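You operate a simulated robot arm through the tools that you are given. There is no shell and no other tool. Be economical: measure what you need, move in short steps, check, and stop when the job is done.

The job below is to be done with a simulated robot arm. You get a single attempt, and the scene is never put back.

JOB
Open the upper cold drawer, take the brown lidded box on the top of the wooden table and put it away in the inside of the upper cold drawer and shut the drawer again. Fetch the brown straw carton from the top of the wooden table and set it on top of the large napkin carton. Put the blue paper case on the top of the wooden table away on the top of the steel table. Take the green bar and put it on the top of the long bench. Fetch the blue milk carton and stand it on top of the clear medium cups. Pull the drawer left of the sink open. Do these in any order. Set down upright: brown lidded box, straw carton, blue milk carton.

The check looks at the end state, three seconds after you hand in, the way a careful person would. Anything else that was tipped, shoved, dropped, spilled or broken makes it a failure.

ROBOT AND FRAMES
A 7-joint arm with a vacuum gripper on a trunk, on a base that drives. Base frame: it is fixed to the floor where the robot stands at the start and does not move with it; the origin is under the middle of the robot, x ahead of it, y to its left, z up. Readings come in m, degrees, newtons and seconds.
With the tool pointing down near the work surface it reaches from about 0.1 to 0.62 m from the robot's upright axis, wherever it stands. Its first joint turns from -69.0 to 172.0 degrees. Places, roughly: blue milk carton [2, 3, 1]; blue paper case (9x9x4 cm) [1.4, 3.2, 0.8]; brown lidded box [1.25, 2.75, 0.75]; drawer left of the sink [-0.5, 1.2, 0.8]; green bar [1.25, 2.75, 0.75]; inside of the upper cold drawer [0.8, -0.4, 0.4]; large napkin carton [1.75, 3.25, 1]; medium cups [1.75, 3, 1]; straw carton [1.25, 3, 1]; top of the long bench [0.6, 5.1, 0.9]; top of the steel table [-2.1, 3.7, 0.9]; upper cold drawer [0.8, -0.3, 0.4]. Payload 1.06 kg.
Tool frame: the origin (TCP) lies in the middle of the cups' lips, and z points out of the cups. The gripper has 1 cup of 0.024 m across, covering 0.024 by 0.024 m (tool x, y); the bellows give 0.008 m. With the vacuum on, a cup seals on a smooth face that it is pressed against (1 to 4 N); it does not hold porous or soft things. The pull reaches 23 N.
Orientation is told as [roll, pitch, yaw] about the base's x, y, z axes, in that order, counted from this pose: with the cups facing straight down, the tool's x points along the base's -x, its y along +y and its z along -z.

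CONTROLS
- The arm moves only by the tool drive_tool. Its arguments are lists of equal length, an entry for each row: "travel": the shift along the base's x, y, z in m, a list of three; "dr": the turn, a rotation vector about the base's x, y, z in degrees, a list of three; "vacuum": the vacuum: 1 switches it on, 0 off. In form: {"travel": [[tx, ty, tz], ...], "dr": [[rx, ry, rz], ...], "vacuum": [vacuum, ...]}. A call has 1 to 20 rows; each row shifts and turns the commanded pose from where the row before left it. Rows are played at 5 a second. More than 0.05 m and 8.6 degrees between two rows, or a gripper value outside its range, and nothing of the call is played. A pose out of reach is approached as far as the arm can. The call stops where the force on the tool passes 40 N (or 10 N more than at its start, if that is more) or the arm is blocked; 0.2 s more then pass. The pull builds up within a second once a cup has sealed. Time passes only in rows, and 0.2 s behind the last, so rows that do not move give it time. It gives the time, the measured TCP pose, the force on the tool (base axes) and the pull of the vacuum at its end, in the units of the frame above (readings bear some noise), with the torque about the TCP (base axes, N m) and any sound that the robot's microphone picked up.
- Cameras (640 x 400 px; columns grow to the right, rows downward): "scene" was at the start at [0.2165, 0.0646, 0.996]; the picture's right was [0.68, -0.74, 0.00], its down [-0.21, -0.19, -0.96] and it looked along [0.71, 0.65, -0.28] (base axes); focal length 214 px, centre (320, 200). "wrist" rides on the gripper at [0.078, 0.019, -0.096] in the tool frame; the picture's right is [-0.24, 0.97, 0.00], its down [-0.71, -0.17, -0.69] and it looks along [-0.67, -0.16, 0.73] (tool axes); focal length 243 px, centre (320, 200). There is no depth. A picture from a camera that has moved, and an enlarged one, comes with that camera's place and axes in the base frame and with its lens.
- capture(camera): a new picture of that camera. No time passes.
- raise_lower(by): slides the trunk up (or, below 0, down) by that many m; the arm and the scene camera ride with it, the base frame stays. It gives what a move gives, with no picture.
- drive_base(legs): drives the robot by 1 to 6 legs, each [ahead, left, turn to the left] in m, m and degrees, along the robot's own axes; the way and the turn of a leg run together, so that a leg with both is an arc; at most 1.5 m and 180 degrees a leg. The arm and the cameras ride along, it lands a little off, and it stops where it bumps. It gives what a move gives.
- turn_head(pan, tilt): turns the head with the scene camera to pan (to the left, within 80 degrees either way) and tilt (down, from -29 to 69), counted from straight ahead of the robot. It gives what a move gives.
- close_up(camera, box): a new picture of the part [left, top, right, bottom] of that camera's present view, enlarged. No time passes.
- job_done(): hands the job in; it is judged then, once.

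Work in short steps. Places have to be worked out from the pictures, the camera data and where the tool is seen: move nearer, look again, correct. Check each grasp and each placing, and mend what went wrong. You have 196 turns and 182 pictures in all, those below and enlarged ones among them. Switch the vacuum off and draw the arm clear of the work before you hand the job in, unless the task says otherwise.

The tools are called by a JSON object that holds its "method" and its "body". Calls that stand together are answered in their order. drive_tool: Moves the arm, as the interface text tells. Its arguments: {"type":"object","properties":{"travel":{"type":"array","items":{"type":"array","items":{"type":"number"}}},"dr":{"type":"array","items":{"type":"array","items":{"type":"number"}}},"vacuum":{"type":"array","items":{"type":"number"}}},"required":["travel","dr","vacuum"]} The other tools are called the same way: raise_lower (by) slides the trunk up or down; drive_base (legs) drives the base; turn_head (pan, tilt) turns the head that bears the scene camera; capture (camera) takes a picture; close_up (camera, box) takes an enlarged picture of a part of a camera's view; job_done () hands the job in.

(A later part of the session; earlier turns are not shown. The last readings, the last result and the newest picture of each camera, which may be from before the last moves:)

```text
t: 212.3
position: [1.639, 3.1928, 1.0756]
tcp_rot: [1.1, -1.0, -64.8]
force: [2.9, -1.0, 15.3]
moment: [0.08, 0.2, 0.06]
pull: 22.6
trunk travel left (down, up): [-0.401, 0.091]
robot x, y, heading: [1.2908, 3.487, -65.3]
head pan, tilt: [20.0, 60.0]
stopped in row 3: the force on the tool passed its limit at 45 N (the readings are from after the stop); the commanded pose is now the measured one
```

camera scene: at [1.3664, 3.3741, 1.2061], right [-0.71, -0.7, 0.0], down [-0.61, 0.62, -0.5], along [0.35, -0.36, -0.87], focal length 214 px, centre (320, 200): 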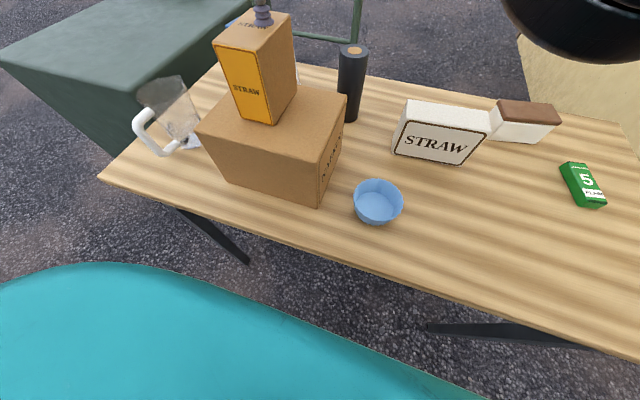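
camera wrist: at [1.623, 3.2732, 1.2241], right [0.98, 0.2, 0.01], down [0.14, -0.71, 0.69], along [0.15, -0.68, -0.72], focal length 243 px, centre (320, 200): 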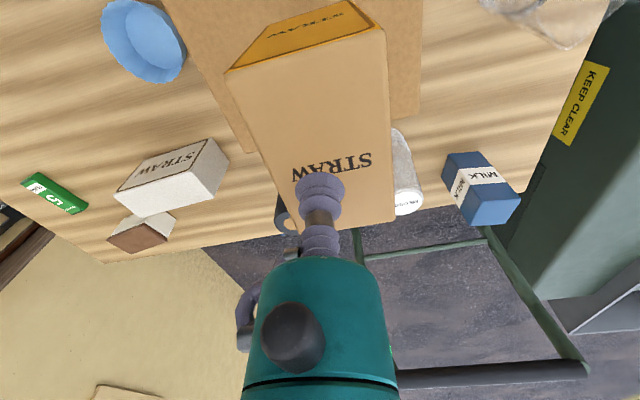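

Contact made. I release, wait for the pull to vanish, and rise.

{"method": "drive_tool", "body": {"travel": [[0, 0, 0.002], [0, 0, 0], [0, 0, 0], [0, 0, 0], [0, 0, 0], [0, 0, 0.02], [0, 0, 0.04], [0, 0, 0.04]], "dr": [[0, 0, 0], [0, 0, 0], [0, 0, 0], [0, 0, 0], [0, 0, 0], [0, 0, 0], [0, 0, 0], [0, 0, 0]], "vacuum": [0, 0, 0, 0, 0, 0, 0, 0]}}

{"method": "capture", "body": {"camera": "scene"}}

{"method": "capture", "body": {"camera": "wrist"}}

```text
t: 214.1
position: [1.6331, 3.1902, 1.163]
tcp_rot: [1.1, -0.8, -64.9]
force: [0.0, -0.6, -0.1]
moment: [0.0, -0.03, -0.04]
pull: 0.1
out of reach, approached as far as the arm can: row 8
trunk travel left (down, up): [-0.401, 0.091]
robot x, y, heading: [1.2912, 3.4871, -65.4]
head pan, tilt: [20.0, 60.0]
```

```text
116 pictures are left
camera scene: at [1.3662, 3.3741, 1.2061], right [-0.71, -0.7, 0.0], down [-0.61, 0.62, -0.5], along [0.35, -0.36, -0.87], focal length 214 px, centre (320, 200)
```

scene: 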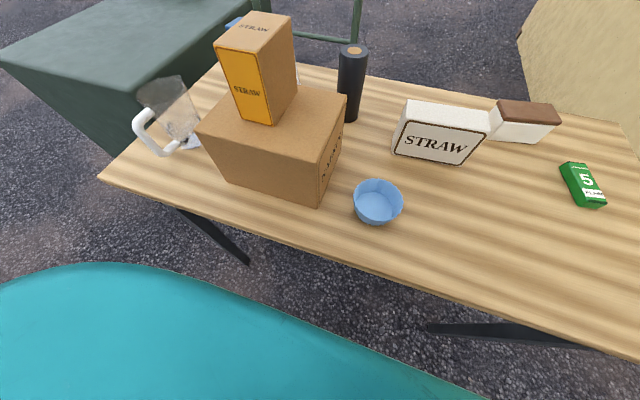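

```text
115 pictures are left
camera wrist: at [1.6145, 3.2684, 1.2584], right [0.98, 0.2, 0.02], down [0.13, -0.71, 0.69], along [0.15, -0.68, -0.72], focal length 243 px, centre (320, 200)
```

wrist: 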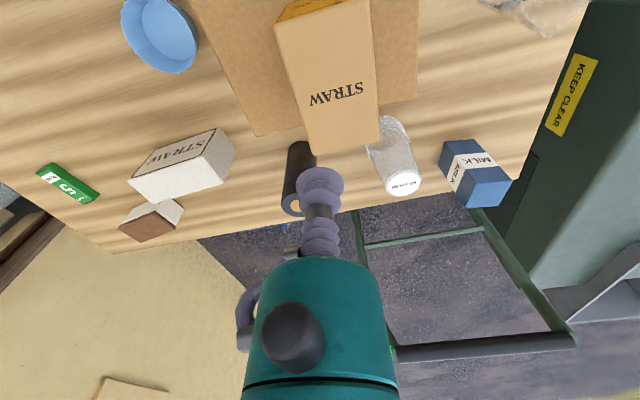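

The straw carton stands well. Near-view estimates: milk top ≈(1.956,3.06), cups top ≈(1.798,3.056), so both are within reach. I shift the base left ~0.42 and slightly ahead.

{"method": "drive_base", "body": {"legs": [[0, 0.42, 0.8], [0.045, 0, 0]]}}

{"method": "turn_head", "body": {"pan": 0, "tilt": 60}}

{"method": "capture", "body": {"camera": "scene"}}

{"method": "capture", "body": {"camera": "wrist"}}

```text
t: 218.8
position: [2.0083, 3.3357, 1.1628]
tcp_rot: [0.7, -0.8, -64.8]
force: [-0.6, 0.3, 0.9]
moment: [-0.04, 0.02, -0.01]
pull: 0.1
trunk travel left (down, up): [-0.401, 0.091]
robot x, y, heading: [1.6651, 3.6292, -65.3]
head pan, tilt: [20.0, 60.0]
stopped in leg 2: the robot was blocked; the commanded pose is now the measured one
```

```text
t: 219.6
position: [2.007, 3.3342, 1.162]
tcp_rot: [1.0, -0.9, -64.9]
force: [-0.2, 0.3, -0.6]
moment: [-0.03, -0.03, 0.01]
pull: 0.2
trunk travel left (down, up): [-0.401, 0.091]
robot x, y, heading: [1.6671, 3.63, -65.6]
head pan, tilt: [0.0, 60.0]
```

```text
114 pictures are left
camera scene: at [1.7238, 3.5043, 1.2088], right [-0.89, -0.45, 0.0], down [-0.38, 0.76, -0.53], along [0.24, -0.48, -0.85], focal length 214 px, centre (320, 200)
```

scene: 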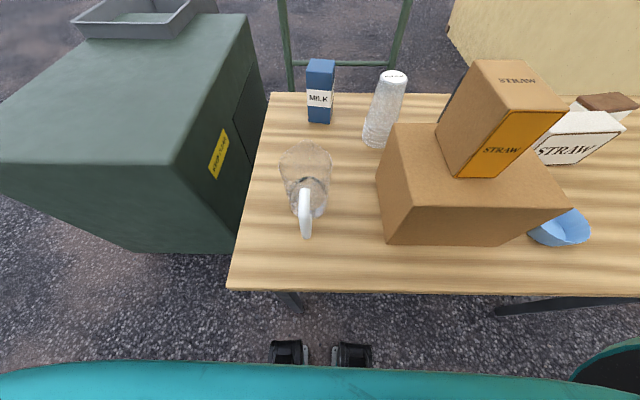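

```text
113 pictures are left
camera wrist: at [1.9881, 3.4128, 1.2576], right [0.98, 0.2, 0.02], down [0.13, -0.71, 0.69], along [0.15, -0.68, -0.72], focal length 243 px, centre (320, 200)
```

wrist: 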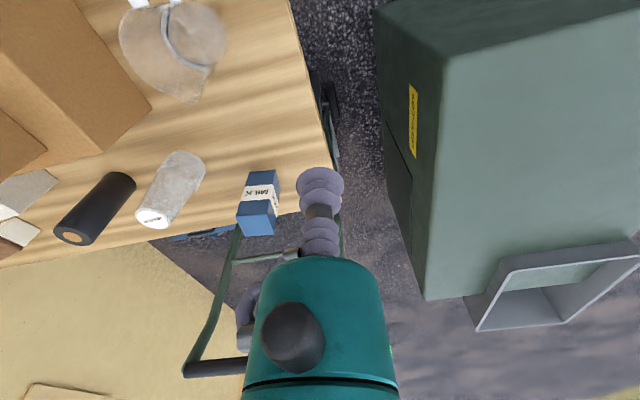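

The base bumped lightly (likely the table's front leg at d≈3.22) – nothing moved. Milk top is ≈(1.954,3.047), ~0.65 m from the axis. I back off 1 cm and shift right 8 cm to be clear of the leg, then advance and test the reach toward the milk.

{"method": "drive_base", "body": {"legs": [[-0.015, 0, 0], [0, -0.13, 0], [0.03, 0, 0]]}}

{"method": "capture", "body": {"camera": "scene"}}

```text
t: 222.2
position: [1.8946, 3.2641, 1.1614]
tcp_rot: [1.0, -0.8, -64.9]
force: [0.1, -0.1, 0.2]
moment: [0.03, -0.01, 0.0]
pull: 0.1
trunk travel left (down, up): [-0.401, 0.091]
robot x, y, heading: [1.5506, 3.5635, -65.2]
head pan, tilt: [0.0, 60.0]
```

```text
112 pictures are left
camera scene: at [1.611, 3.435, 1.2086], right [-0.9, -0.44, 0.0], down [-0.37, 0.76, -0.53], along [0.24, -0.48, -0.85], focal length 214 px, centre (320, 200)
```

scene: 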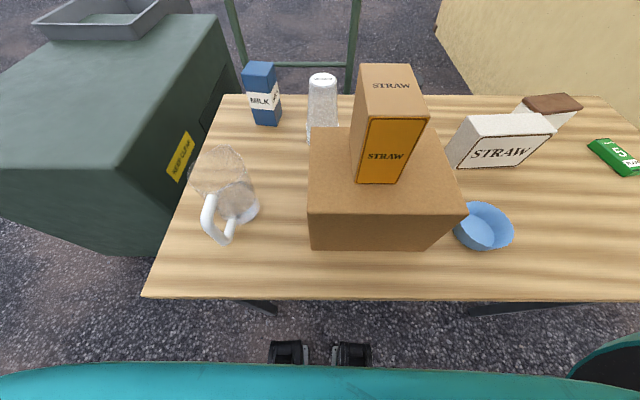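

No bump here and the torso has ~7 cm to the table edge. I advance 5 cm.

{"method": "drive_base", "body": {"legs": [[0.045, 0, 0]]}}

{"method": "close_up", "body": {"camera": "scene", "box": [180, 40, 380, 165]}}

{"method": "capture", "body": {"camera": "wrist"}}

```text
t: 223.2
position: [1.9125, 3.2224, 1.1616]
tcp_rot: [1.0, -0.8, -64.9]
force: [0.2, 0.8, -0.5]
moment: [-0.01, -0.03, -0.01]
pull: 0.0
trunk travel left (down, up): [-0.401, 0.091]
robot x, y, heading: [1.5699, 3.5224, -65.4]
head pan, tilt: [0.0, 60.0]
```

```text
3.20 times, centred on (280, 102) of scene
camera zoom: at [1.6295, 3.3938, 1.2084], right [-0.9, -0.44, 0.0], down [-0.37, 0.76, -0.53], along [0.23, -0.48, -0.85], focal length 686 px, centre (448, 512)
```

zoom: 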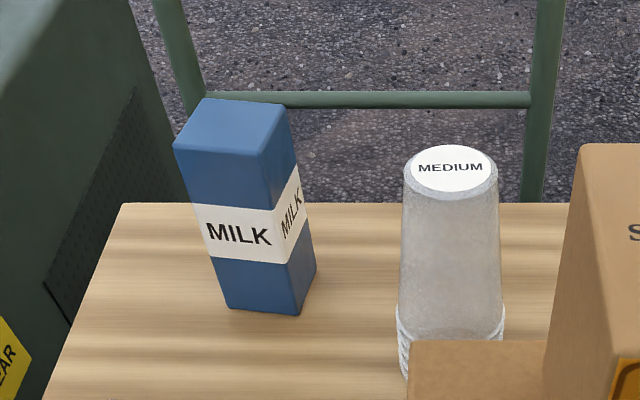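

```text
110 pictures are left
camera wrist: at [1.8948, 3.302, 1.2573], right [0.98, 0.2, 0.02], down [0.13, -0.71, 0.69], along [0.15, -0.68, -0.72], focal length 243 px, centre (320, 200)
```

wrist: 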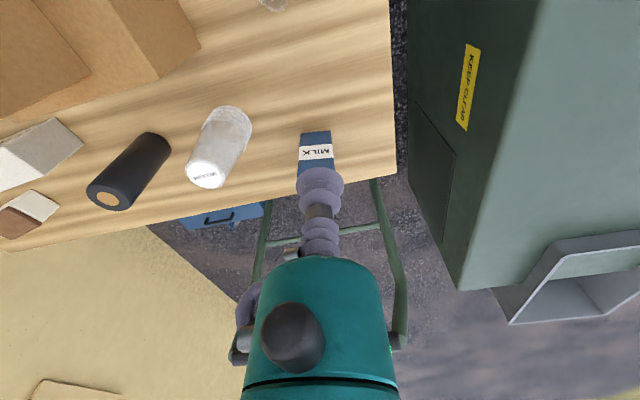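

Milk top center ≈(1.957,3.044,0.956), 0.614 m from the axis. I try moving above it vertically.

{"method": "drive_tool", "body": {"travel": [[0.0111, -0.0444, 0], [0.0111, -0.0444, 0], [0.0111, -0.0444, 0], [0.0111, -0.0444, 0], [0, 0, -0.043], [0, 0, -0.043], [0, 0, -0.043]], "dr": [[0, 0, 0], [0, 0, 0], [0, 0, 0], [0, 0, 0], [0, 0, 0], [0, 0, 0], [0, 0, 0]], "vacuum": [0, 0, 0, 0, 0, 0, 0]}}

{"method": "capture", "body": {"camera": "wrist"}}

{"method": "capture", "body": {"camera": "scene"}}

```text
t: 224.8
position: [1.8805, 3.1037, 1.0162]
tcp_rot: [1.0, -0.8, -65.0]
force: [-0.1, 0.2, 0.8]
moment: [-0.01, 0.02, -0.01]
pull: 0.2
out of reach, approached as far as the arm can: row 1, 2, 3, 4
trunk travel left (down, up): [-0.401, 0.091]
robot x, y, heading: [1.5674, 3.522, -65.3]
head pan, tilt: [0.0, 60.0]
```

```text
109 pictures are left
camera wrist: at [1.8621, 3.1836, 1.1118], right [0.98, 0.2, 0.02], down [0.13, -0.71, 0.69], along [0.15, -0.68, -0.72], focal length 243 px, centre (320, 200)
```

wrist: 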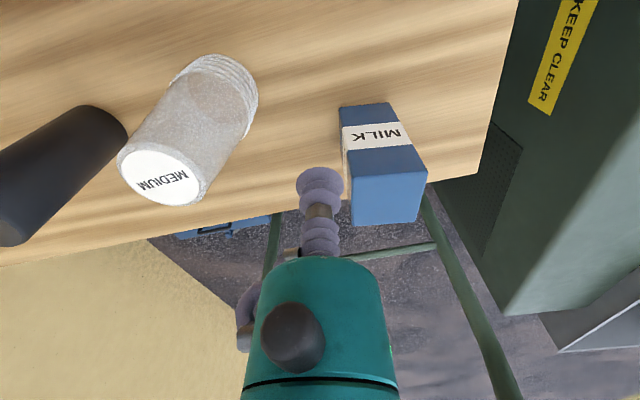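

```text
108 pictures are left
camera scene: at [1.6269, 3.3958, 1.2061], right [-0.91, -0.42, 0.0], down [-0.36, 0.79, -0.5], along [0.21, -0.45, -0.87], focal length 214 px, centre (320, 200)
```

scene: 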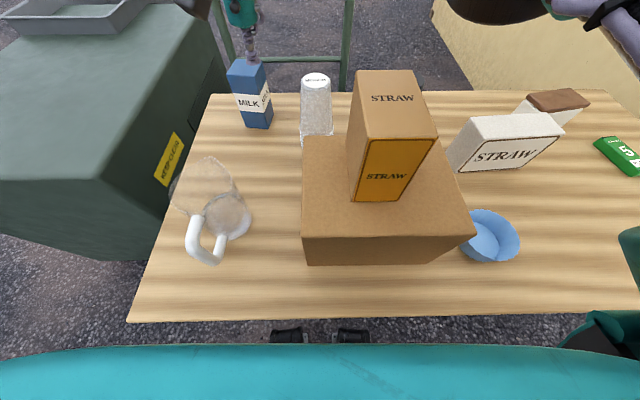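

It was only limited while high up (z 1.16). Now at z≈1.016, I retry the remaining shift to the milk center.

{"method": "drive_tool", "body": {"travel": [[0.025, -0.019, 0], [0.025, -0.019, 0], [0.025, -0.019, 0]], "dr": [[0, 0, 0], [0, 0, 0], [0, 0, 0]], "vacuum": [0, 0, 0]}}

```text
t: 225.6
position: [1.9042, 3.0862, 1.0177]
tcp_rot: [1.0, -0.8, -64.9]
force: [-0.4, -0.5, -0.2]
moment: [0.01, 0.0, 0.05]
pull: 0.1
out of reach, approached as far as the arm can: row 2, 3
trunk travel left (down, up): [-0.401, 0.091]
robot x, y, heading: [1.565, 3.5227, -65.6]
head pan, tilt: [0.0, 60.0]
```

Reach is limited to ~0.55 m toward the left. I tilt the tool outward ~10° toward the milk, which should add reach while still allowing a seal.

{"method": "drive_tool", "body": {"travel": [[0.015, -0.012, 0], [0.015, -0.012, 0], [0.015, -0.012, 0], [0.01, -0.005, 0]], "dr": [[-3.05, -3.95, 0], [-3.05, -3.95, 0], [0, 0, 0], [0, 0, 0]], "vacuum": [0, 0, 0, 0]}}

```text
t: 226.6
position: [1.9359, 3.067, 1.019]
tcp_rot: [5.7, -9.6, -65.5]
force: [0.1, -0.1, -0.2]
moment: [0.02, -0.03, -0.02]
pull: 0.0
out of reach, approached as far as the arm can: row 2, 3, 4
trunk travel left (down, up): [-0.401, 0.091]
robot x, y, heading: [1.57, 3.5218, -65.2]
head pan, tilt: [0.0, 60.0]
```

Only ~3 cm short now. I lower a bit and push further outward to see if reach improves lower down.

{"method": "drive_tool", "body": {"travel": [[0, 0, -0.03], [0.009, -0.018, 0], [0.006, -0.012, 0]], "dr": [[0, 0, 0], [0, 0, 0], [-1.5, -2.0, 0]], "vacuum": [0, 0, 0]}}

{"method": "capture", "body": {"camera": "wrist"}}

{"method": "close_up", "body": {"camera": "scene", "box": [180, 20, 380, 145]}}

```text
t: 227.3
position: [1.9403, 3.0612, 0.9922]
tcp_rot: [6.1, -11.6, -65.4]
force: [0.3, -0.5, 0.0]
moment: [0.02, -0.01, 0.01]
pull: 0.0
out of reach, approached as far as the arm can: row 2, 3
trunk travel left (down, up): [-0.401, 0.091]
robot x, y, heading: [1.5688, 3.5211, -65.1]
head pan, tilt: [0.0, 60.0]
```

```text
107 pictures are left
camera wrist: at [1.9091, 3.1516, 1.0731], right [0.97, 0.21, 0.15], down [0.01, -0.61, 0.79], along [0.26, -0.76, -0.59], focal length 243 px, centre (320, 200)
```

wrist: 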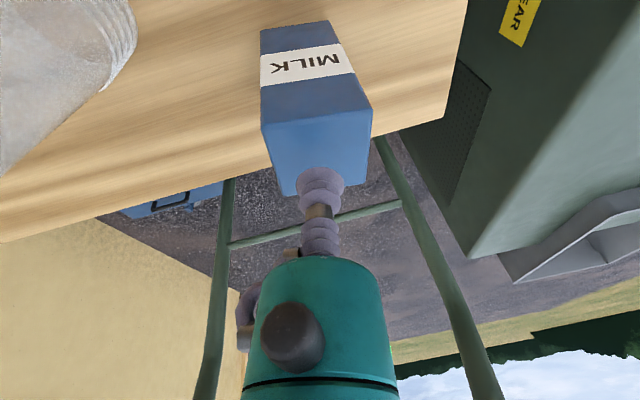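

```text
3.20 times, centred on (280, 82) of scene
camera zoom: at [1.6279, 3.4019, 1.2069], right [-0.91, -0.42, 0.0], down [-0.36, 0.78, -0.5], along [0.21, -0.46, -0.86], focal length 686 px, centre (448, 576)
```

zoom: 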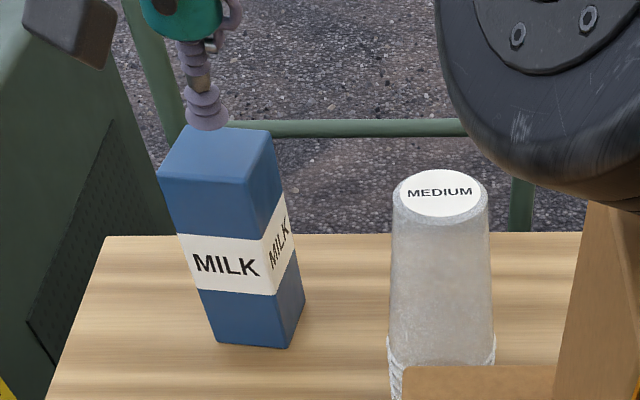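

Landing would fall at the milk's front edge; I need ~2.5 cm more. The torso still has ~2–3 cm before the table edge, so I creep the base ahead 2 cm.

{"method": "drive_base", "body": {"legs": [[0.02, 0.005, 0]]}}

{"method": "close_up", "body": {"camera": "scene", "box": [180, 20, 380, 145]}}

```text
t: 228.1
position: [1.9497, 3.0435, 0.9964]
tcp_rot: [6.3, -11.8, -65.6]
force: [-0.2, 0.9, 0.1]
moment: [0.0, -0.03, 0.03]
pull: 0.0
trunk travel left (down, up): [-0.401, 0.091]
robot x, y, heading: [1.5792, 3.5061, -65.3]
head pan, tilt: [0.0, 60.0]
```

```text
3.20 times, centred on (280, 82) of scene
camera zoom: at [1.6368, 3.3868, 1.2074], right [-0.91, -0.42, 0.0], down [-0.36, 0.78, -0.51], along [0.21, -0.46, -0.86], focal length 686 px, centre (448, 576)
```

zoom: 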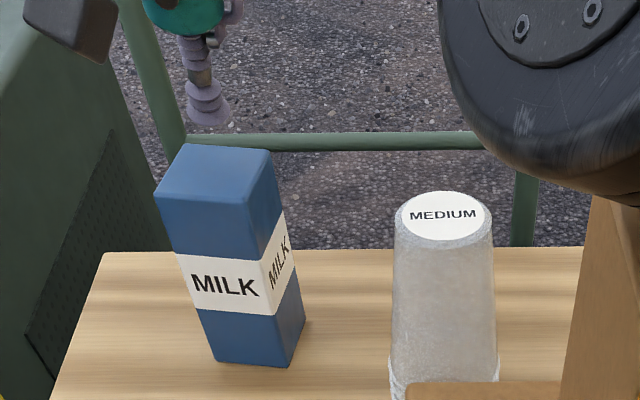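

Now landing within ~1.5 cm of the center. I descend with the vacuum on.

{"method": "drive_tool", "body": {"travel": [[0.004, 0, -0.02], [0.003, 0, -0.01], [0, 0, -0.005], [0, 0, -0.004], [0, 0, -0.004], [0, 0, -0.003]], "dr": [[0, 0, 0], [0, 0, 0], [0, 0, 0], [0, 0, 0], [0, 0, 0], [0, 0, 0]], "vacuum": [1, 1, 1, 1, 1, 1]}}

{"method": "close_up", "body": {"camera": "scene", "box": [180, 20, 380, 145]}}

```text
t: 229.7
position: [1.9511, 3.0364, 0.9906]
tcp_rot: [6.6, -16.3, -66.1]
force: [-0.3, -0.4, 1.1]
moment: [0.02, -0.03, 0.01]
pull: 0.0
out of reach, approached as far as the arm can: row 2
trunk travel left (down, up): [-0.401, 0.091]
robot x, y, heading: [1.5854, 3.5075, -65.4]
head pan, tilt: [0.0, 60.0]
stopped in row 6: the arm was blocked; the commanded pose is now the measured one
```

```text
3.20 times, centred on (280, 82) of scene
camera zoom: at [1.6321, 3.3915, 1.2066], right [-0.91, -0.42, 0.0], down [-0.36, 0.78, -0.51], along [0.21, -0.46, -0.86], focal length 686 px, centre (448, 576)
```

zoom: 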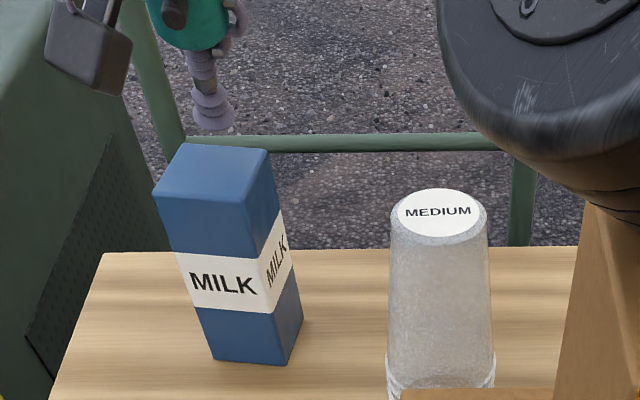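

The arm was blocked – the elbow may be resting on the straw carton. I look before doing anything.

{"method": "capture", "body": {"camera": "scene"}}

```text
103 pictures are left
camera scene: at [1.6321, 3.3915, 1.2066], right [-0.91, -0.42, 0.0], down [-0.36, 0.78, -0.51], along [0.21, -0.46, -0.86], focal length 214 px, centre (320, 200)
```

scene: 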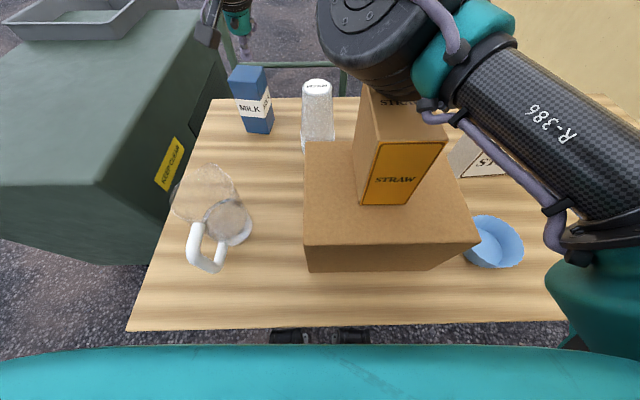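

The elbow touched the straw carton's top; it still stands. I move the tool up and back in small steps to free it.

{"method": "drive_tool", "body": {"travel": [[0, 0, 0.015], [0, 0, 0.02], [0, 0, 0.02]], "dr": [[0, 0, 0], [0, 0, 0], [0, 0, 0]], "vacuum": [0, 0, 0]}}

{"method": "capture", "body": {"camera": "scene"}}

```text
t: 230.5
position: [1.9537, 3.0325, 1.0241]
tcp_rot: [6.4, -14.1, -65.8]
force: [-0.9, 0.8, 0.0]
moment: [-0.04, 0.04, -0.03]
pull: 0.0
out of reach, approached as far as the arm can: row 3
trunk travel left (down, up): [-0.401, 0.091]
robot x, y, heading: [1.5786, 3.5071, -65.3]
head pan, tilt: [0.0, 60.0]
```

```text
102 pictures are left
camera scene: at [1.6404, 3.3794, 1.2048], right [-0.91, -0.42, 0.0], down [-0.36, 0.79, -0.5], along [0.21, -0.45, -0.87], focal length 214 px, centre (320, 200)
```

scene: 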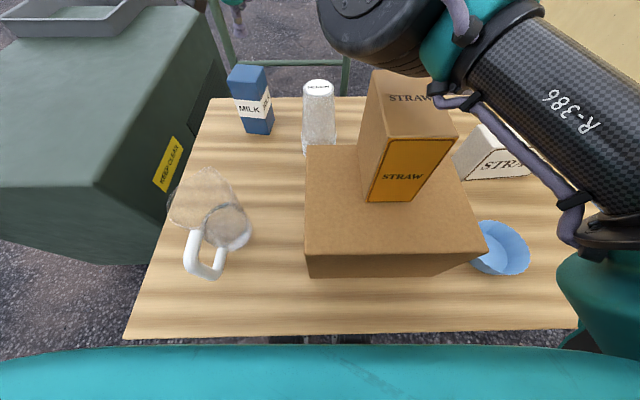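

The carton still stands fine. I raise the trunk 8.5 cm so the elbow rides higher, then recheck.

{"method": "raise_lower", "body": {"by": 0.088}}

{"method": "drive_tool", "body": {"travel": [[0, 0, -0.03], [0, 0, -0.03], [0, 0, -0.03]], "dr": [[0, 0, 0], [0, 0, 0], [0, 0, 0]], "vacuum": [0, 0, 0]}}

{"method": "capture", "body": {"camera": "scene"}}

```text
t: 231.8
position: [1.9334, 3.0764, 1.2774]
tcp_rot: [6.6, -31.0, -66.0]
force: [-0.9, -1.0, -0.4]
moment: [-0.03, 0.04, -0.02]
pull: 0.0
trunk travel left (down, up): [-0.489, 0.003]
robot x, y, heading: [1.5791, 3.5065, -65.4]
head pan, tilt: [0.0, 60.0]
```

```text
t: 232.6
position: [1.9325, 3.0756, 1.1877]
tcp_rot: [6.7, -31.2, -65.8]
force: [0.4, -0.6, -0.3]
moment: [-0.01, -0.02, -0.03]
pull: 0.1
trunk travel left (down, up): [-0.489, 0.003]
robot x, y, heading: [1.5858, 3.504, -65.4]
head pan, tilt: [0.0, 60.0]
```

```text
101 pictures are left
camera scene: at [1.6106, 3.4421, 1.3048], right [-0.91, -0.42, 0.0], down [-0.36, 0.79, -0.5], along [0.21, -0.45, -0.87], focal length 214 px, centre (320, 200)
```

scene: 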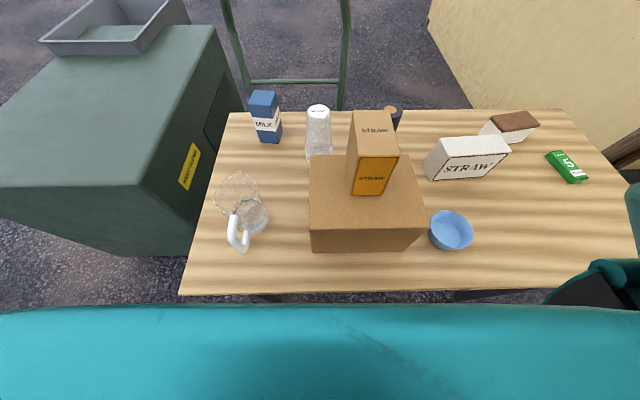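

The straw carton is fine and the elbow is clear now. I reduce the tilt to ~10° and lower toward the milk.

{"method": "drive_tool", "body": {"travel": [[0.005, -0.005, -0.03], [0.005, -0.005, -0.03], [0.005, -0.005, -0.03], [0.01, -0.01, -0.03], [0.005, -0.01, -0.03]], "dr": [[6.4, 2.9, 0], [6.4, 2.9, 0], [6.4, 2.9, 0], [0, 0, 0], [0, 0, 0]], "vacuum": [0, 0, 0, 0, 0]}}

{"method": "capture", "body": {"camera": "scene"}}

```text
t: 233.8
position: [1.9156, 3.0629, 1.0323]
tcp_rot: [6.6, -10.0, -65.9]
force: [-0.2, -0.1, 0.5]
moment: [-0.04, -0.02, 0.04]
pull: 0.0
out of reach, approached as far as the arm can: row 2, 3, 4, 5
trunk travel left (down, up): [-0.489, 0.003]
robot x, y, heading: [1.5815, 3.5062, -65.3]
head pan, tilt: [0.0, 60.0]
```

```text
100 pictures are left
camera scene: at [1.6106, 3.4422, 1.3048], right [-0.91, -0.42, 0.0], down [-0.36, 0.79, -0.5], along [0.21, -0.45, -0.87], focal length 214 px, centre (320, 200)
```

scene: 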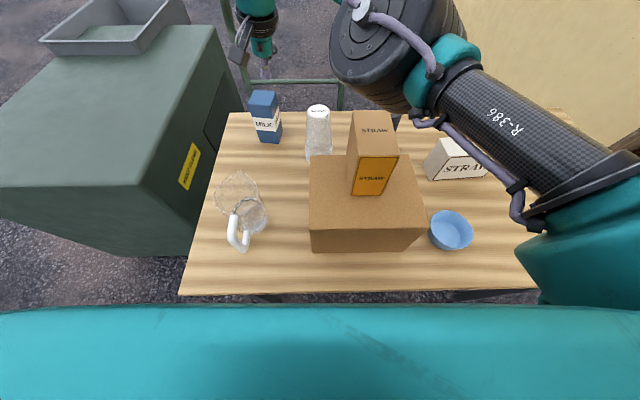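

Reach got worse with the trunk up. A better stance is at the table's left front corner (d≈3.46, n≈2.27), ~0.52 m from the milk with the elbow away from the straw carton. I retract and back off.

{"method": "drive_tool", "body": {"travel": [[-0.01, 0.02, 0.04], [-0.01, 0.02, 0.04], [-0.015, 0.035, 0.02], [-0.02, 0.04, 0.0], [-0.02, 0.04, 0.0]], "dr": [[2, 3, 0], [2, 3, 0], [2, 2, 0], [0, 0, 0], [0, 0, 0]], "vacuum": [0, 0, 0, 0, 0]}}

{"method": "drive_base", "body": {"legs": [[-0.35, 0, 0]]}}

{"method": "raise_lower", "body": {"by": -0.12}}

{"method": "capture", "body": {"camera": "scene"}}

```text
t: 235.0
position: [1.8393, 3.2155, 1.135]
tcp_rot: [1.8, -1.4, -65.4]
force: [-0.3, -0.1, -0.3]
moment: [-0.03, 0.02, 0.02]
pull: 0.0
trunk travel left (down, up): [-0.489, 0.003]
robot x, y, heading: [1.5838, 3.5072, -65.3]
head pan, tilt: [0.0, 60.0]
```

```text
t: 237.2
position: [1.6939, 3.5365, 1.1331]
tcp_rot: [1.7, -1.3, -65.2]
force: [-0.1, -0.5, 0.1]
moment: [-0.03, 0.01, 0.03]
pull: 0.0
trunk travel left (down, up): [-0.489, 0.003]
robot x, y, heading: [1.4336, 3.8241, -65.1]
head pan, tilt: [0.0, 60.0]
```

```text
t: 238.8
position: [1.695, 3.5354, 1.0144]
tcp_rot: [1.9, -1.2, -65.2]
force: [-0.3, 0.2, 0.5]
moment: [0.02, -0.02, -0.01]
pull: 0.0
trunk travel left (down, up): [-0.369, 0.123]
robot x, y, heading: [1.4339, 3.826, -65.0]
head pan, tilt: [0.0, 60.0]
```

```text
99 pictures are left
camera scene: at [1.4976, 3.6881, 1.1707], right [-0.91, -0.42, 0.0], down [-0.36, 0.79, -0.5], along [0.21, -0.45, -0.87], focal length 214 px, centre (320, 200)
```

scene: 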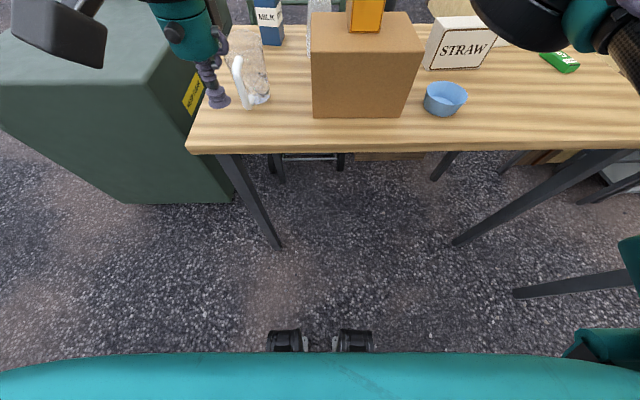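

I raise the tool, move left to d≈3.5, turn right to heading about -103°, and look.

{"method": "drive_tool", "body": {"travel": [[0, 0, 0.04], [0, 0, 0.04], [-0.01, 0.02, 0.04]], "dr": [[0, 0, 0], [0, 0, 0], [0, 0, 0]], "vacuum": [0, 0, 0]}}

{"method": "drive_base", "body": {"legs": [[0, 0.58, 0], [0, 0, -38], [0.2, 0.14, 0]]}}

{"method": "capture", "body": {"camera": "scene"}}

```text
t: 239.6
position: [1.684, 3.5574, 1.1354]
tcp_rot: [1.7, -1.2, -65.3]
force: [0.0, 0.5, -0.2]
moment: [-0.02, 0.0, -0.03]
pull: 0.0
trunk travel left (down, up): [-0.369, 0.123]
robot x, y, heading: [1.4323, 3.8231, -65.1]
head pan, tilt: [0.0, 60.0]
```

```text
t: 248.3
position: [2.0888, 3.4765, 1.1354]
tcp_rot: [1.7, -1.3, -102.8]
force: [0.5, 0.0, -0.2]
moment: [0.04, 0.0, 0.02]
pull: 0.0
trunk travel left (down, up): [-0.369, 0.123]
robot x, y, heading: [2.0552, 3.8411, -102.8]
head pan, tilt: [0.0, 60.0]
```

```text
98 pictures are left
camera scene: at [2.0213, 3.6964, 1.1707], right [-0.98, 0.22, 0.0], down [0.19, 0.84, -0.5], along [-0.11, -0.49, -0.87], focal length 214 px, centre (320, 200)
```

scene: 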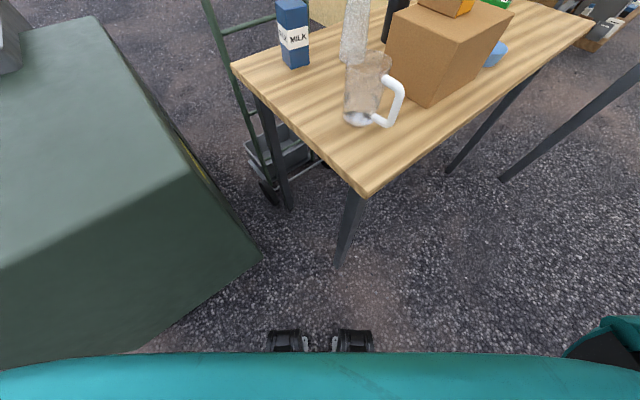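

The bin's corner is at d≈3.47, n≈2.0; the table corner at d≈3.22, n≈2.35. There's room to go on to about (3.47, 2.30).

{"method": "drive_base", "body": {"legs": [[0.235, 0.135, 0]]}}

{"method": "capture", "body": {"camera": "scene"}}

{"method": "capture", "body": {"camera": "wrist"}}

```text
t: 250.2
position: [2.1717, 3.2248, 1.1351]
tcp_rot: [1.8, -1.2, -102.5]
force: [0.8, 0.1, -0.4]
moment: [0.04, 0.0, -0.01]
pull: 0.0
trunk travel left (down, up): [-0.369, 0.123]
robot x, y, heading: [2.1352, 3.593, -102.5]
head pan, tilt: [0.0, 60.0]
```

```text
97 pictures are left
camera scene: at [2.1038, 3.4432, 1.1707], right [-0.98, 0.22, 0.0], down [0.19, 0.85, -0.5], along [-0.11, -0.49, -0.87], focal length 214 px, centre (320, 200)
```

scene: 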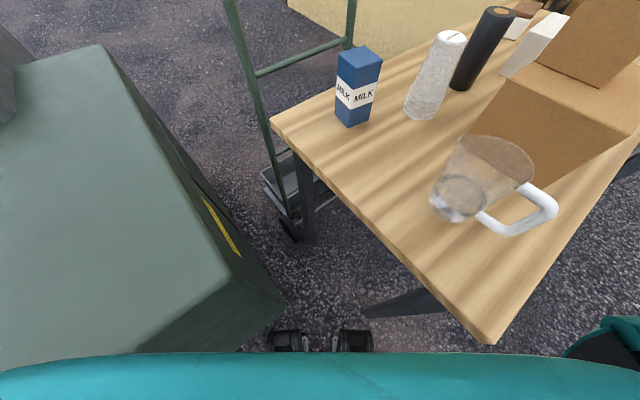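

```text
96 pictures are left
camera wrist: at [2.2058, 3.2996, 1.2306], right [0.9, -0.44, 0.03], down [-0.34, -0.64, 0.69], along [-0.28, -0.64, -0.72], focal length 243 px, centre (320, 200)
```

wrist: 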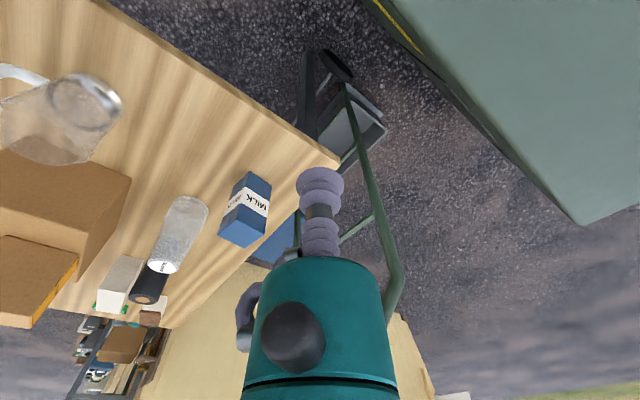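

Milk top ≈(1.945,3.043) at 0.58 m, slightly right of heading. I move above it.

{"method": "drive_tool", "body": {"travel": [[-0.0378, -0.0253, -0.0175], [-0.0378, -0.0253, -0.0175], [-0.0378, -0.0303, -0.0175], [-0.0378, -0.0303, -0.0175], [-0.0378, -0.0353, -0.0175], [-0.0378, -0.0353, -0.0175]], "dr": [[0, 0, 0], [0, 0, 0], [0, 0, 0], [0, 0, 0], [0, 0, 0], [0, 0, 0]], "vacuum": [0, 0, 0, 0, 0, 0]}}

{"method": "capture", "body": {"camera": "scene"}}

{"method": "capture", "body": {"camera": "wrist"}}

```text
refused: row 3 steps farther than a row can; nothing moved
```

```text
95 pictures are left
camera scene: at [2.1038, 3.4432, 1.1707], right [-0.98, 0.22, 0.0], down [0.19, 0.85, -0.5], along [-0.11, -0.49, -0.87], focal length 214 px, centre (320, 200)
```

scene: 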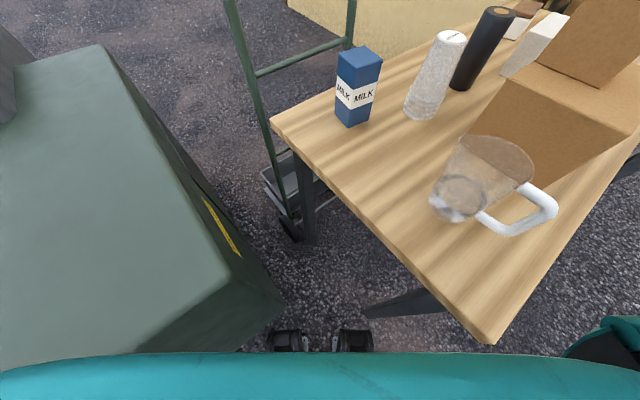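

```text
94 pictures are left
camera wrist: at [2.2058, 3.2996, 1.2306], right [0.9, -0.44, 0.03], down [-0.34, -0.64, 0.69], along [-0.28, -0.64, -0.72], focal length 243 px, centre (320, 200)
```

wrist: 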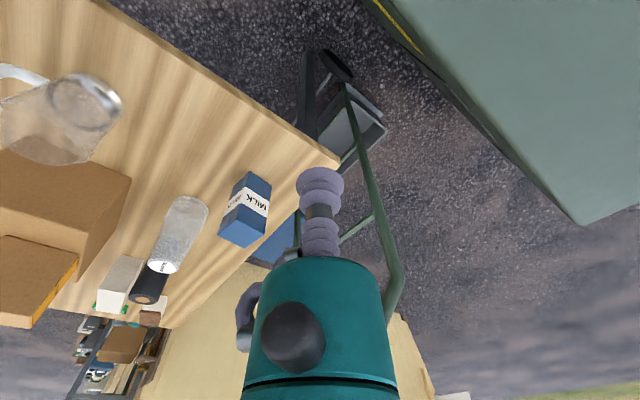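

The rows were a bit too long; I repeat with shorter ones.

{"method": "drive_tool", "body": {"travel": [[-0.0325, -0.026, -0.015], [-0.0325, -0.026, -0.015], [-0.0325, -0.026, -0.015], [-0.0325, -0.026, -0.015], [-0.0325, -0.026, -0.015], [-0.0325, -0.026, -0.015], [-0.0325, -0.026, -0.015]], "dr": [[0, 0, 0], [0, 0, 0], [0, 0, 0], [0, 0, 0], [0, 0, 0], [0, 0, 0], [0, 0, 0]], "vacuum": [0, 0, 0, 0, 0, 0, 0]}}

{"method": "capture", "body": {"camera": "scene"}}

{"method": "capture", "body": {"camera": "wrist"}}

```text
t: 251.8
position: [1.9464, 3.0427, 1.0282]
tcp_rot: [1.7, -1.2, -102.6]
force: [-0.3, 0.6, -0.3]
moment: [-0.02, 0.01, 0.01]
pull: 0.1
trunk travel left (down, up): [-0.369, 0.123]
robot x, y, heading: [2.1341, 3.5908, -102.5]
head pan, tilt: [0.0, 60.0]
```

```text
93 pictures are left
camera scene: at [2.1036, 3.4434, 1.1707], right [-0.98, 0.22, 0.0], down [0.19, 0.85, -0.5], along [-0.11, -0.49, -0.87], focal length 214 px, centre (320, 200)
```

scene: 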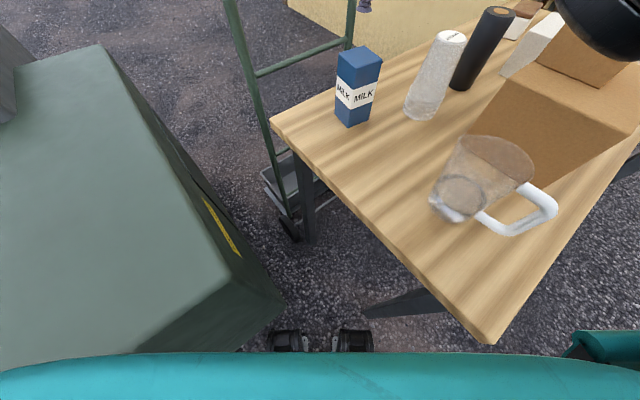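

```text
92 pictures are left
camera wrist: at [1.9791, 3.1177, 1.1245], right [0.9, -0.44, 0.03], down [-0.34, -0.64, 0.69], along [-0.28, -0.64, -0.72], focal length 243 px, centre (320, 200)
```

wrist: 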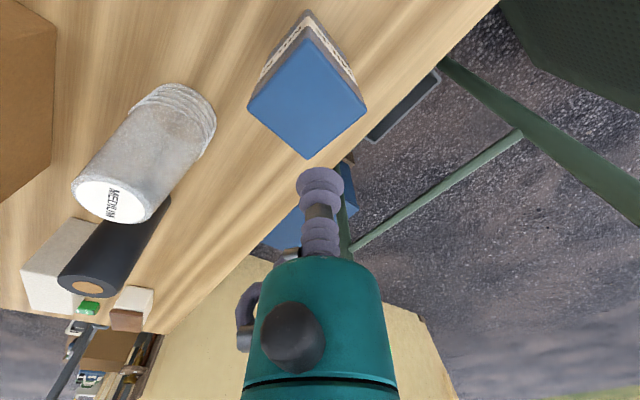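

Reached. Milk top center ≈(1.948,3.06). The elbow is near the straw carton, so I lower in small steps and look.

{"method": "drive_tool", "body": {"travel": [[0.002, 0.017, -0.02], [0, 0, -0.02]], "dr": [[0, 0, 0], [0, 0, 0]], "vacuum": [1, 1]}}

{"method": "turn_head", "body": {"pan": -35, "tilt": 45}}

{"method": "capture", "body": {"camera": "scene"}}

```text
t: 252.4
position: [1.9474, 3.0609, 0.9899]
tcp_rot: [1.8, -1.3, -102.6]
force: [0.4, -0.2, -0.5]
moment: [0.01, 0.0, 0.01]
pull: 0.1
trunk travel left (down, up): [-0.369, 0.123]
robot x, y, heading: [2.1353, 3.5922, -102.7]
head pan, tilt: [0.0, 60.0]
```

```text
t: 253.5
position: [1.9476, 3.0594, 0.9909]
tcp_rot: [1.8, -1.3, -102.4]
force: [0.0, 0.5, -0.2]
moment: [0.01, 0.01, -0.01]
pull: 0.0
trunk travel left (down, up): [-0.369, 0.123]
robot x, y, heading: [2.1298, 3.5911, -102.4]
head pan, tilt: [-35.0, 45.0]
```

```text
91 pictures are left
camera scene: at [2.0582, 3.4537, 1.1902], right [-0.68, 0.74, 0.0], down [0.52, 0.48, -0.71], along [-0.52, -0.48, -0.71], focal length 214 px, centre (320, 200)
```

scene: 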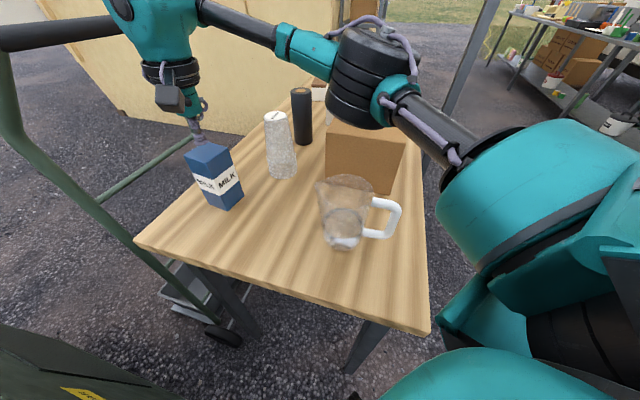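

The cup is just above the milk. I continue down gently with vacuum.

{"method": "drive_tool", "body": {"travel": [[0, 0, -0.012], [0, 0, -0.006], [0, 0, -0.005], [0, 0, -0.005], [0, 0, -0.004]], "dr": [[0, 0, 0], [0, 0, 0], [0, 0, 0], [0, 0, 0], [0, 0, 0]], "vacuum": [1, 1, 1, 1, 1]}}

{"method": "capture", "body": {"camera": "scene"}}

```text
t: 254.7
position: [1.9485, 3.0599, 0.9606]
tcp_rot: [1.9, -1.5, -102.5]
force: [0.5, -5.6, 28.1]
moment: [0.21, 0.14, 0.1]
pull: 22.4
trunk travel left (down, up): [-0.369, 0.123]
robot x, y, heading: [2.1354, 3.5901, -102.6]
head pan, tilt: [-35.0, 45.0]
```

```text
90 pictures are left
camera scene: at [2.0589, 3.455, 1.1907], right [-0.68, 0.74, 0.0], down [0.52, 0.48, -0.71], along [-0.52, -0.48, -0.71], focal length 214 px, centre (320, 200)
```

scene: 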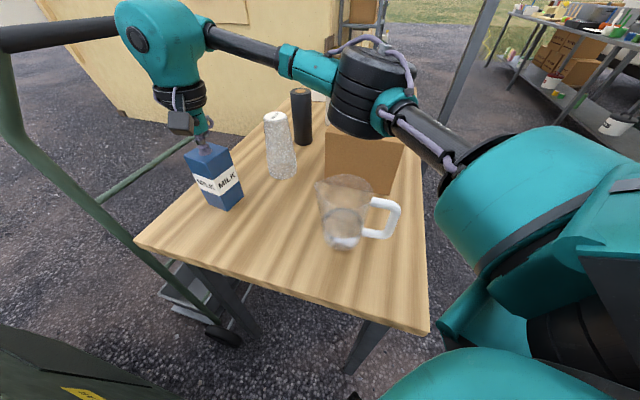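

Sealed on the milk. I lift it straight, then retract toward the robot while rising.

{"method": "drive_tool", "body": {"travel": [[0, 0, 0.02], [0, 0, 0.035], [0, 0, 0.04], [0.007, 0.02, 0.035], [0.01, 0.03, 0.03], [0.013, 0.035, 0.01], [0.013, 0.035, 0.01]], "dr": [[0, 0, 0], [0, 0, 0], [0, 0, 0], [0, 0, 0], [0, 0, 0], [0, 0, 0], [0, 0, 0]], "vacuum": [1, 1, 1, 1, 1, 1, 1]}}

{"method": "capture", "body": {"camera": "scene"}}

```text
t: 256.3
position: [1.9907, 3.182, 1.1398]
tcp_rot: [1.7, -1.1, -102.5]
force: [0.4, 0.2, -3.8]
moment: [0.0, 0.0, -0.01]
pull: 23.8
trunk travel left (down, up): [-0.369, 0.123]
robot x, y, heading: [2.1361, 3.589, -102.4]
head pan, tilt: [-35.0, 45.0]
```

```text
89 pictures are left
camera scene: at [2.0582, 3.4539, 1.1902], right [-0.68, 0.74, 0.0], down [0.52, 0.48, -0.71], along [-0.52, -0.48, -0.71], focal length 214 px, centre (320, 200)
```

scene: 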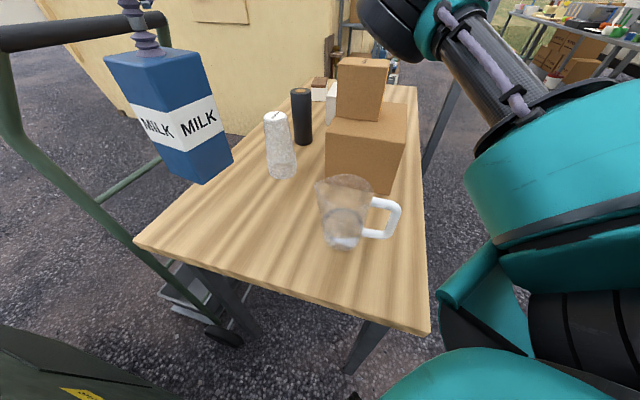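

The milk is held well. I back out the same way, turn left, and shift to face the cups from the front.

{"method": "drive_base", "body": {"legs": [[-0.235, -0.135, 0], [-0.22, -0.15, 0], [0, 0, 38], [0, -0.56, 0]]}}

{"method": "turn_head", "body": {"pan": 0, "tilt": 50}}

{"method": "capture", "body": {"camera": "scene"}}

```text
t: 266.5
position: [1.6137, 3.4375, 1.1391]
tcp_rot: [1.8, -1.2, -63.0]
force: [0.2, 0.3, -3.6]
moment: [0.02, 0.01, 0.0]
pull: 23.2
trunk travel left (down, up): [-0.369, 0.123]
robot x, y, heading: [1.4671, 3.846, -63.3]
head pan, tilt: [-35.0, 45.0]
```

```text
t: 267.5
position: [1.6136, 3.4375, 1.1392]
tcp_rot: [1.7, -1.2, -63.0]
force: [0.2, -0.1, -4.6]
moment: [-0.02, 0.0, 0.01]
pull: 22.8
trunk travel left (down, up): [-0.369, 0.123]
robot x, y, heading: [1.4638, 3.8433, -63.1]
head pan, tilt: [0.0, 50.0]
```

```text
88 pictures are left
camera scene: at [1.5379, 3.7032, 1.1833], right [-0.89, -0.45, 0.0], down [-0.35, 0.68, -0.64], along [0.29, -0.57, -0.77], focal length 214 px, centre (320, 200)
```

scene: 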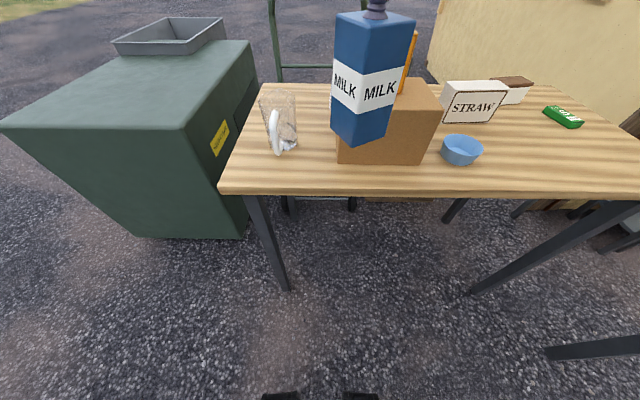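

I raise the trunk so the milk clears the straw carton (top 1.07), then drive ahead to the table.

{"method": "raise_lower", "body": {"by": 0.12}}

{"method": "drive_base", "body": {"legs": [[0.32, 0.03, -1.5]]}}

{"method": "capture", "body": {"camera": "wrist"}}

{"method": "capture", "body": {"camera": "scene"}}

```text
t: 269.0
position: [1.6134, 3.4363, 1.2571]
tcp_rot: [1.7, -1.2, -63.0]
force: [-0.3, -0.2, -5.5]
moment: [0.02, 0.03, -0.05]
pull: 23.1
trunk travel left (down, up): [-0.489, 0.003]
robot x, y, heading: [1.4689, 3.849, -63.0]
head pan, tilt: [0.0, 50.0]
```

```text
t: 271.2
position: [1.7573, 3.1634, 1.2568]
tcp_rot: [1.7, -1.3, -64.6]
force: [0.5, -0.2, -4.1]
moment: [-0.01, 0.01, -0.01]
pull: 23.0
trunk travel left (down, up): [-0.489, 0.003]
robot x, y, heading: [1.622, 3.5812, -64.8]
head pan, tilt: [0.0, 50.0]
stopped in leg 1: the robot was blocked; the commanded pose is now the measured one
```

```text
87 pictures are left
camera wrist: at [1.7373, 3.2422, 1.353], right [0.98, 0.2, 0.03], down [0.12, -0.71, 0.69], along [0.17, -0.68, -0.72], focal length 243 px, centre (320, 200)
```

wrist: 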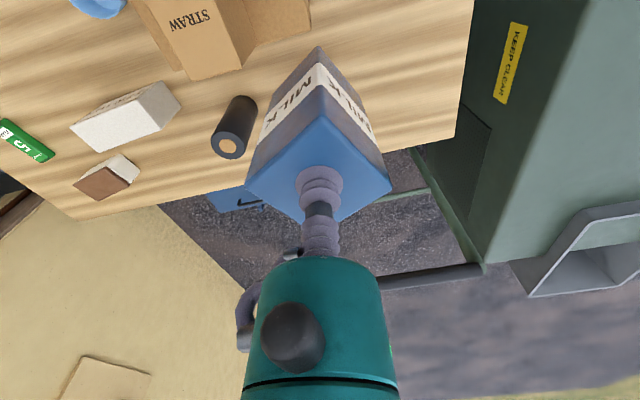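

```text
86 pictures are left
camera scene: at [1.6545, 3.5043, 1.3174], right [-0.9, -0.43, 0.0], down [-0.33, 0.69, -0.64], along [0.28, -0.58, -0.77], focal length 214 px, centre (320, 200)
```

scene: 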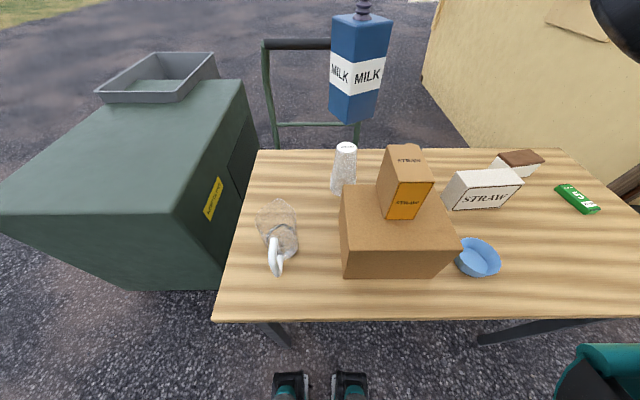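

The base touched the leg again at n≈2.53 but nothing moved. I back off a hair, and extend the milk toward the cups, staying high.

{"method": "drive_base", "body": {"legs": [[-0.01, -0.03, 0]]}}

{"method": "drive_tool", "body": {"travel": [[0.012, -0.027, -0.01], [0.012, -0.027, -0.01], [0.012, -0.027, -0.01], [0.012, -0.027, -0.01]], "dr": [[0, 0, 0], [0, 0, 0], [0, 0, 0], [0, 0, 0]], "vacuum": [1, 1, 1, 1]}}

{"method": "capture", "body": {"camera": "scene"}}

```text
t: 272.1
position: [1.7265, 3.1598, 1.2577]
tcp_rot: [1.7, -1.3, -64.6]
force: [-0.4, -0.1, -4.9]
moment: [0.04, 0.01, 0.0]
pull: 22.4
trunk travel left (down, up): [-0.489, 0.003]
robot x, y, heading: [1.5924, 3.5758, -64.8]
head pan, tilt: [0.0, 50.0]
```

```text
t: 273.1
position: [1.7736, 3.0617, 1.2193]
tcp_rot: [1.6, -1.2, -64.5]
force: [-0.9, -1.0, -3.8]
moment: [0.01, 0.02, -0.01]
pull: 22.9
out of reach, approached as far as the arm can: row 4
trunk travel left (down, up): [-0.489, 0.003]
robot x, y, heading: [1.5901, 3.5724, -64.5]
head pan, tilt: [0.0, 50.0]
```

```text
85 pictures are left
camera scene: at [1.6249, 3.5013, 1.3174], right [-0.9, -0.43, 0.0], down [-0.33, 0.69, -0.64], along [0.27, -0.58, -0.77], focal length 214 px, centre (320, 200)
```

scene: 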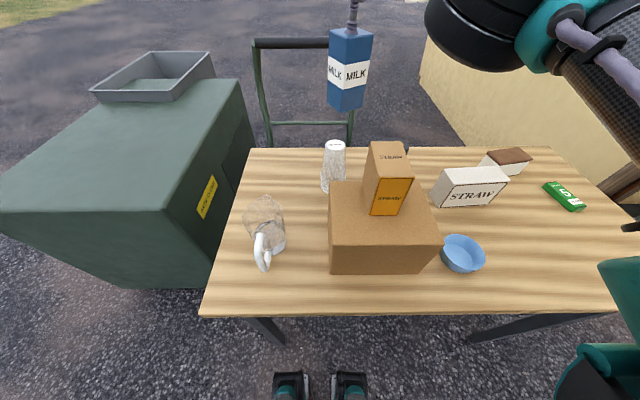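

TCP is at ≈(1.774,3.062). I lower to z≈1.14 and check the alignment with a close-up.

{"method": "drive_tool", "body": {"travel": [[0, 0, -0.03], [0, 0, -0.03], [0, 0, -0.018]], "dr": [[0, 0, 0], [0, 0, 0], [0, 0, 0]], "vacuum": [1, 1, 1]}}

{"method": "close_up", "body": {"camera": "scene", "box": [260, 30, 420, 230]}}

{"method": "capture", "body": {"camera": "wrist"}}

```text
t: 273.9
position: [1.7711, 3.0616, 1.1431]
tcp_rot: [1.7, -1.4, -64.7]
force: [-1.0, 0.8, -4.2]
moment: [0.05, 0.05, 0.03]
pull: 23.5
trunk travel left (down, up): [-0.489, 0.003]
robot x, y, heading: [1.5887, 3.5713, -64.8]
head pan, tilt: [0.0, 50.0]
```

```text
2.00 times, centred on (340, 130) of scene
camera zoom: at [1.625, 3.5007, 1.3173], right [-0.9, -0.43, 0.0], down [-0.33, 0.69, -0.64], along [0.27, -0.58, -0.77], focal length 429 px, centre (280, 340)
```

zoom: 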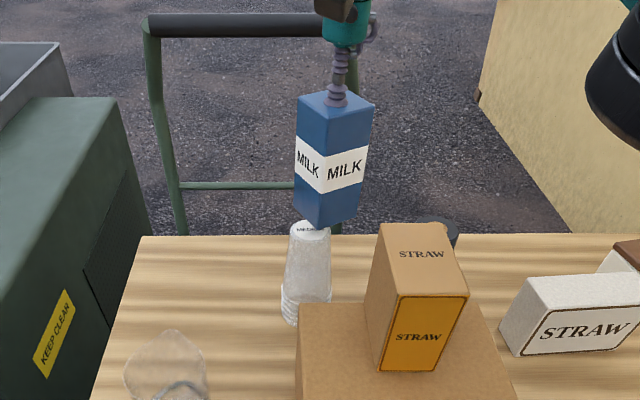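

```text
83 pictures are left
camera wrist: at [1.7512, 3.1404, 1.237], right [0.98, 0.2, 0.03], down [0.12, -0.71, 0.7], along [0.16, -0.68, -0.72], focal length 243 px, centre (320, 200)
```

wrist: 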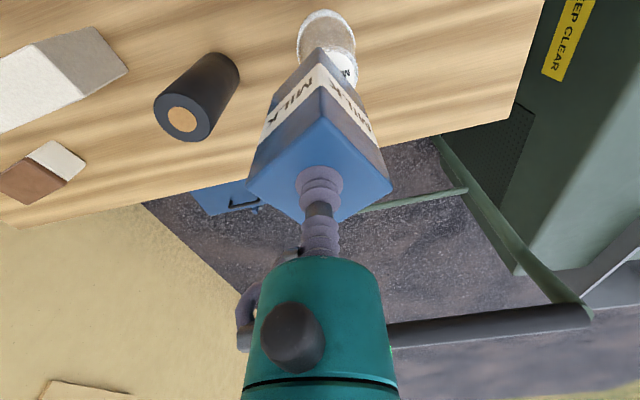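

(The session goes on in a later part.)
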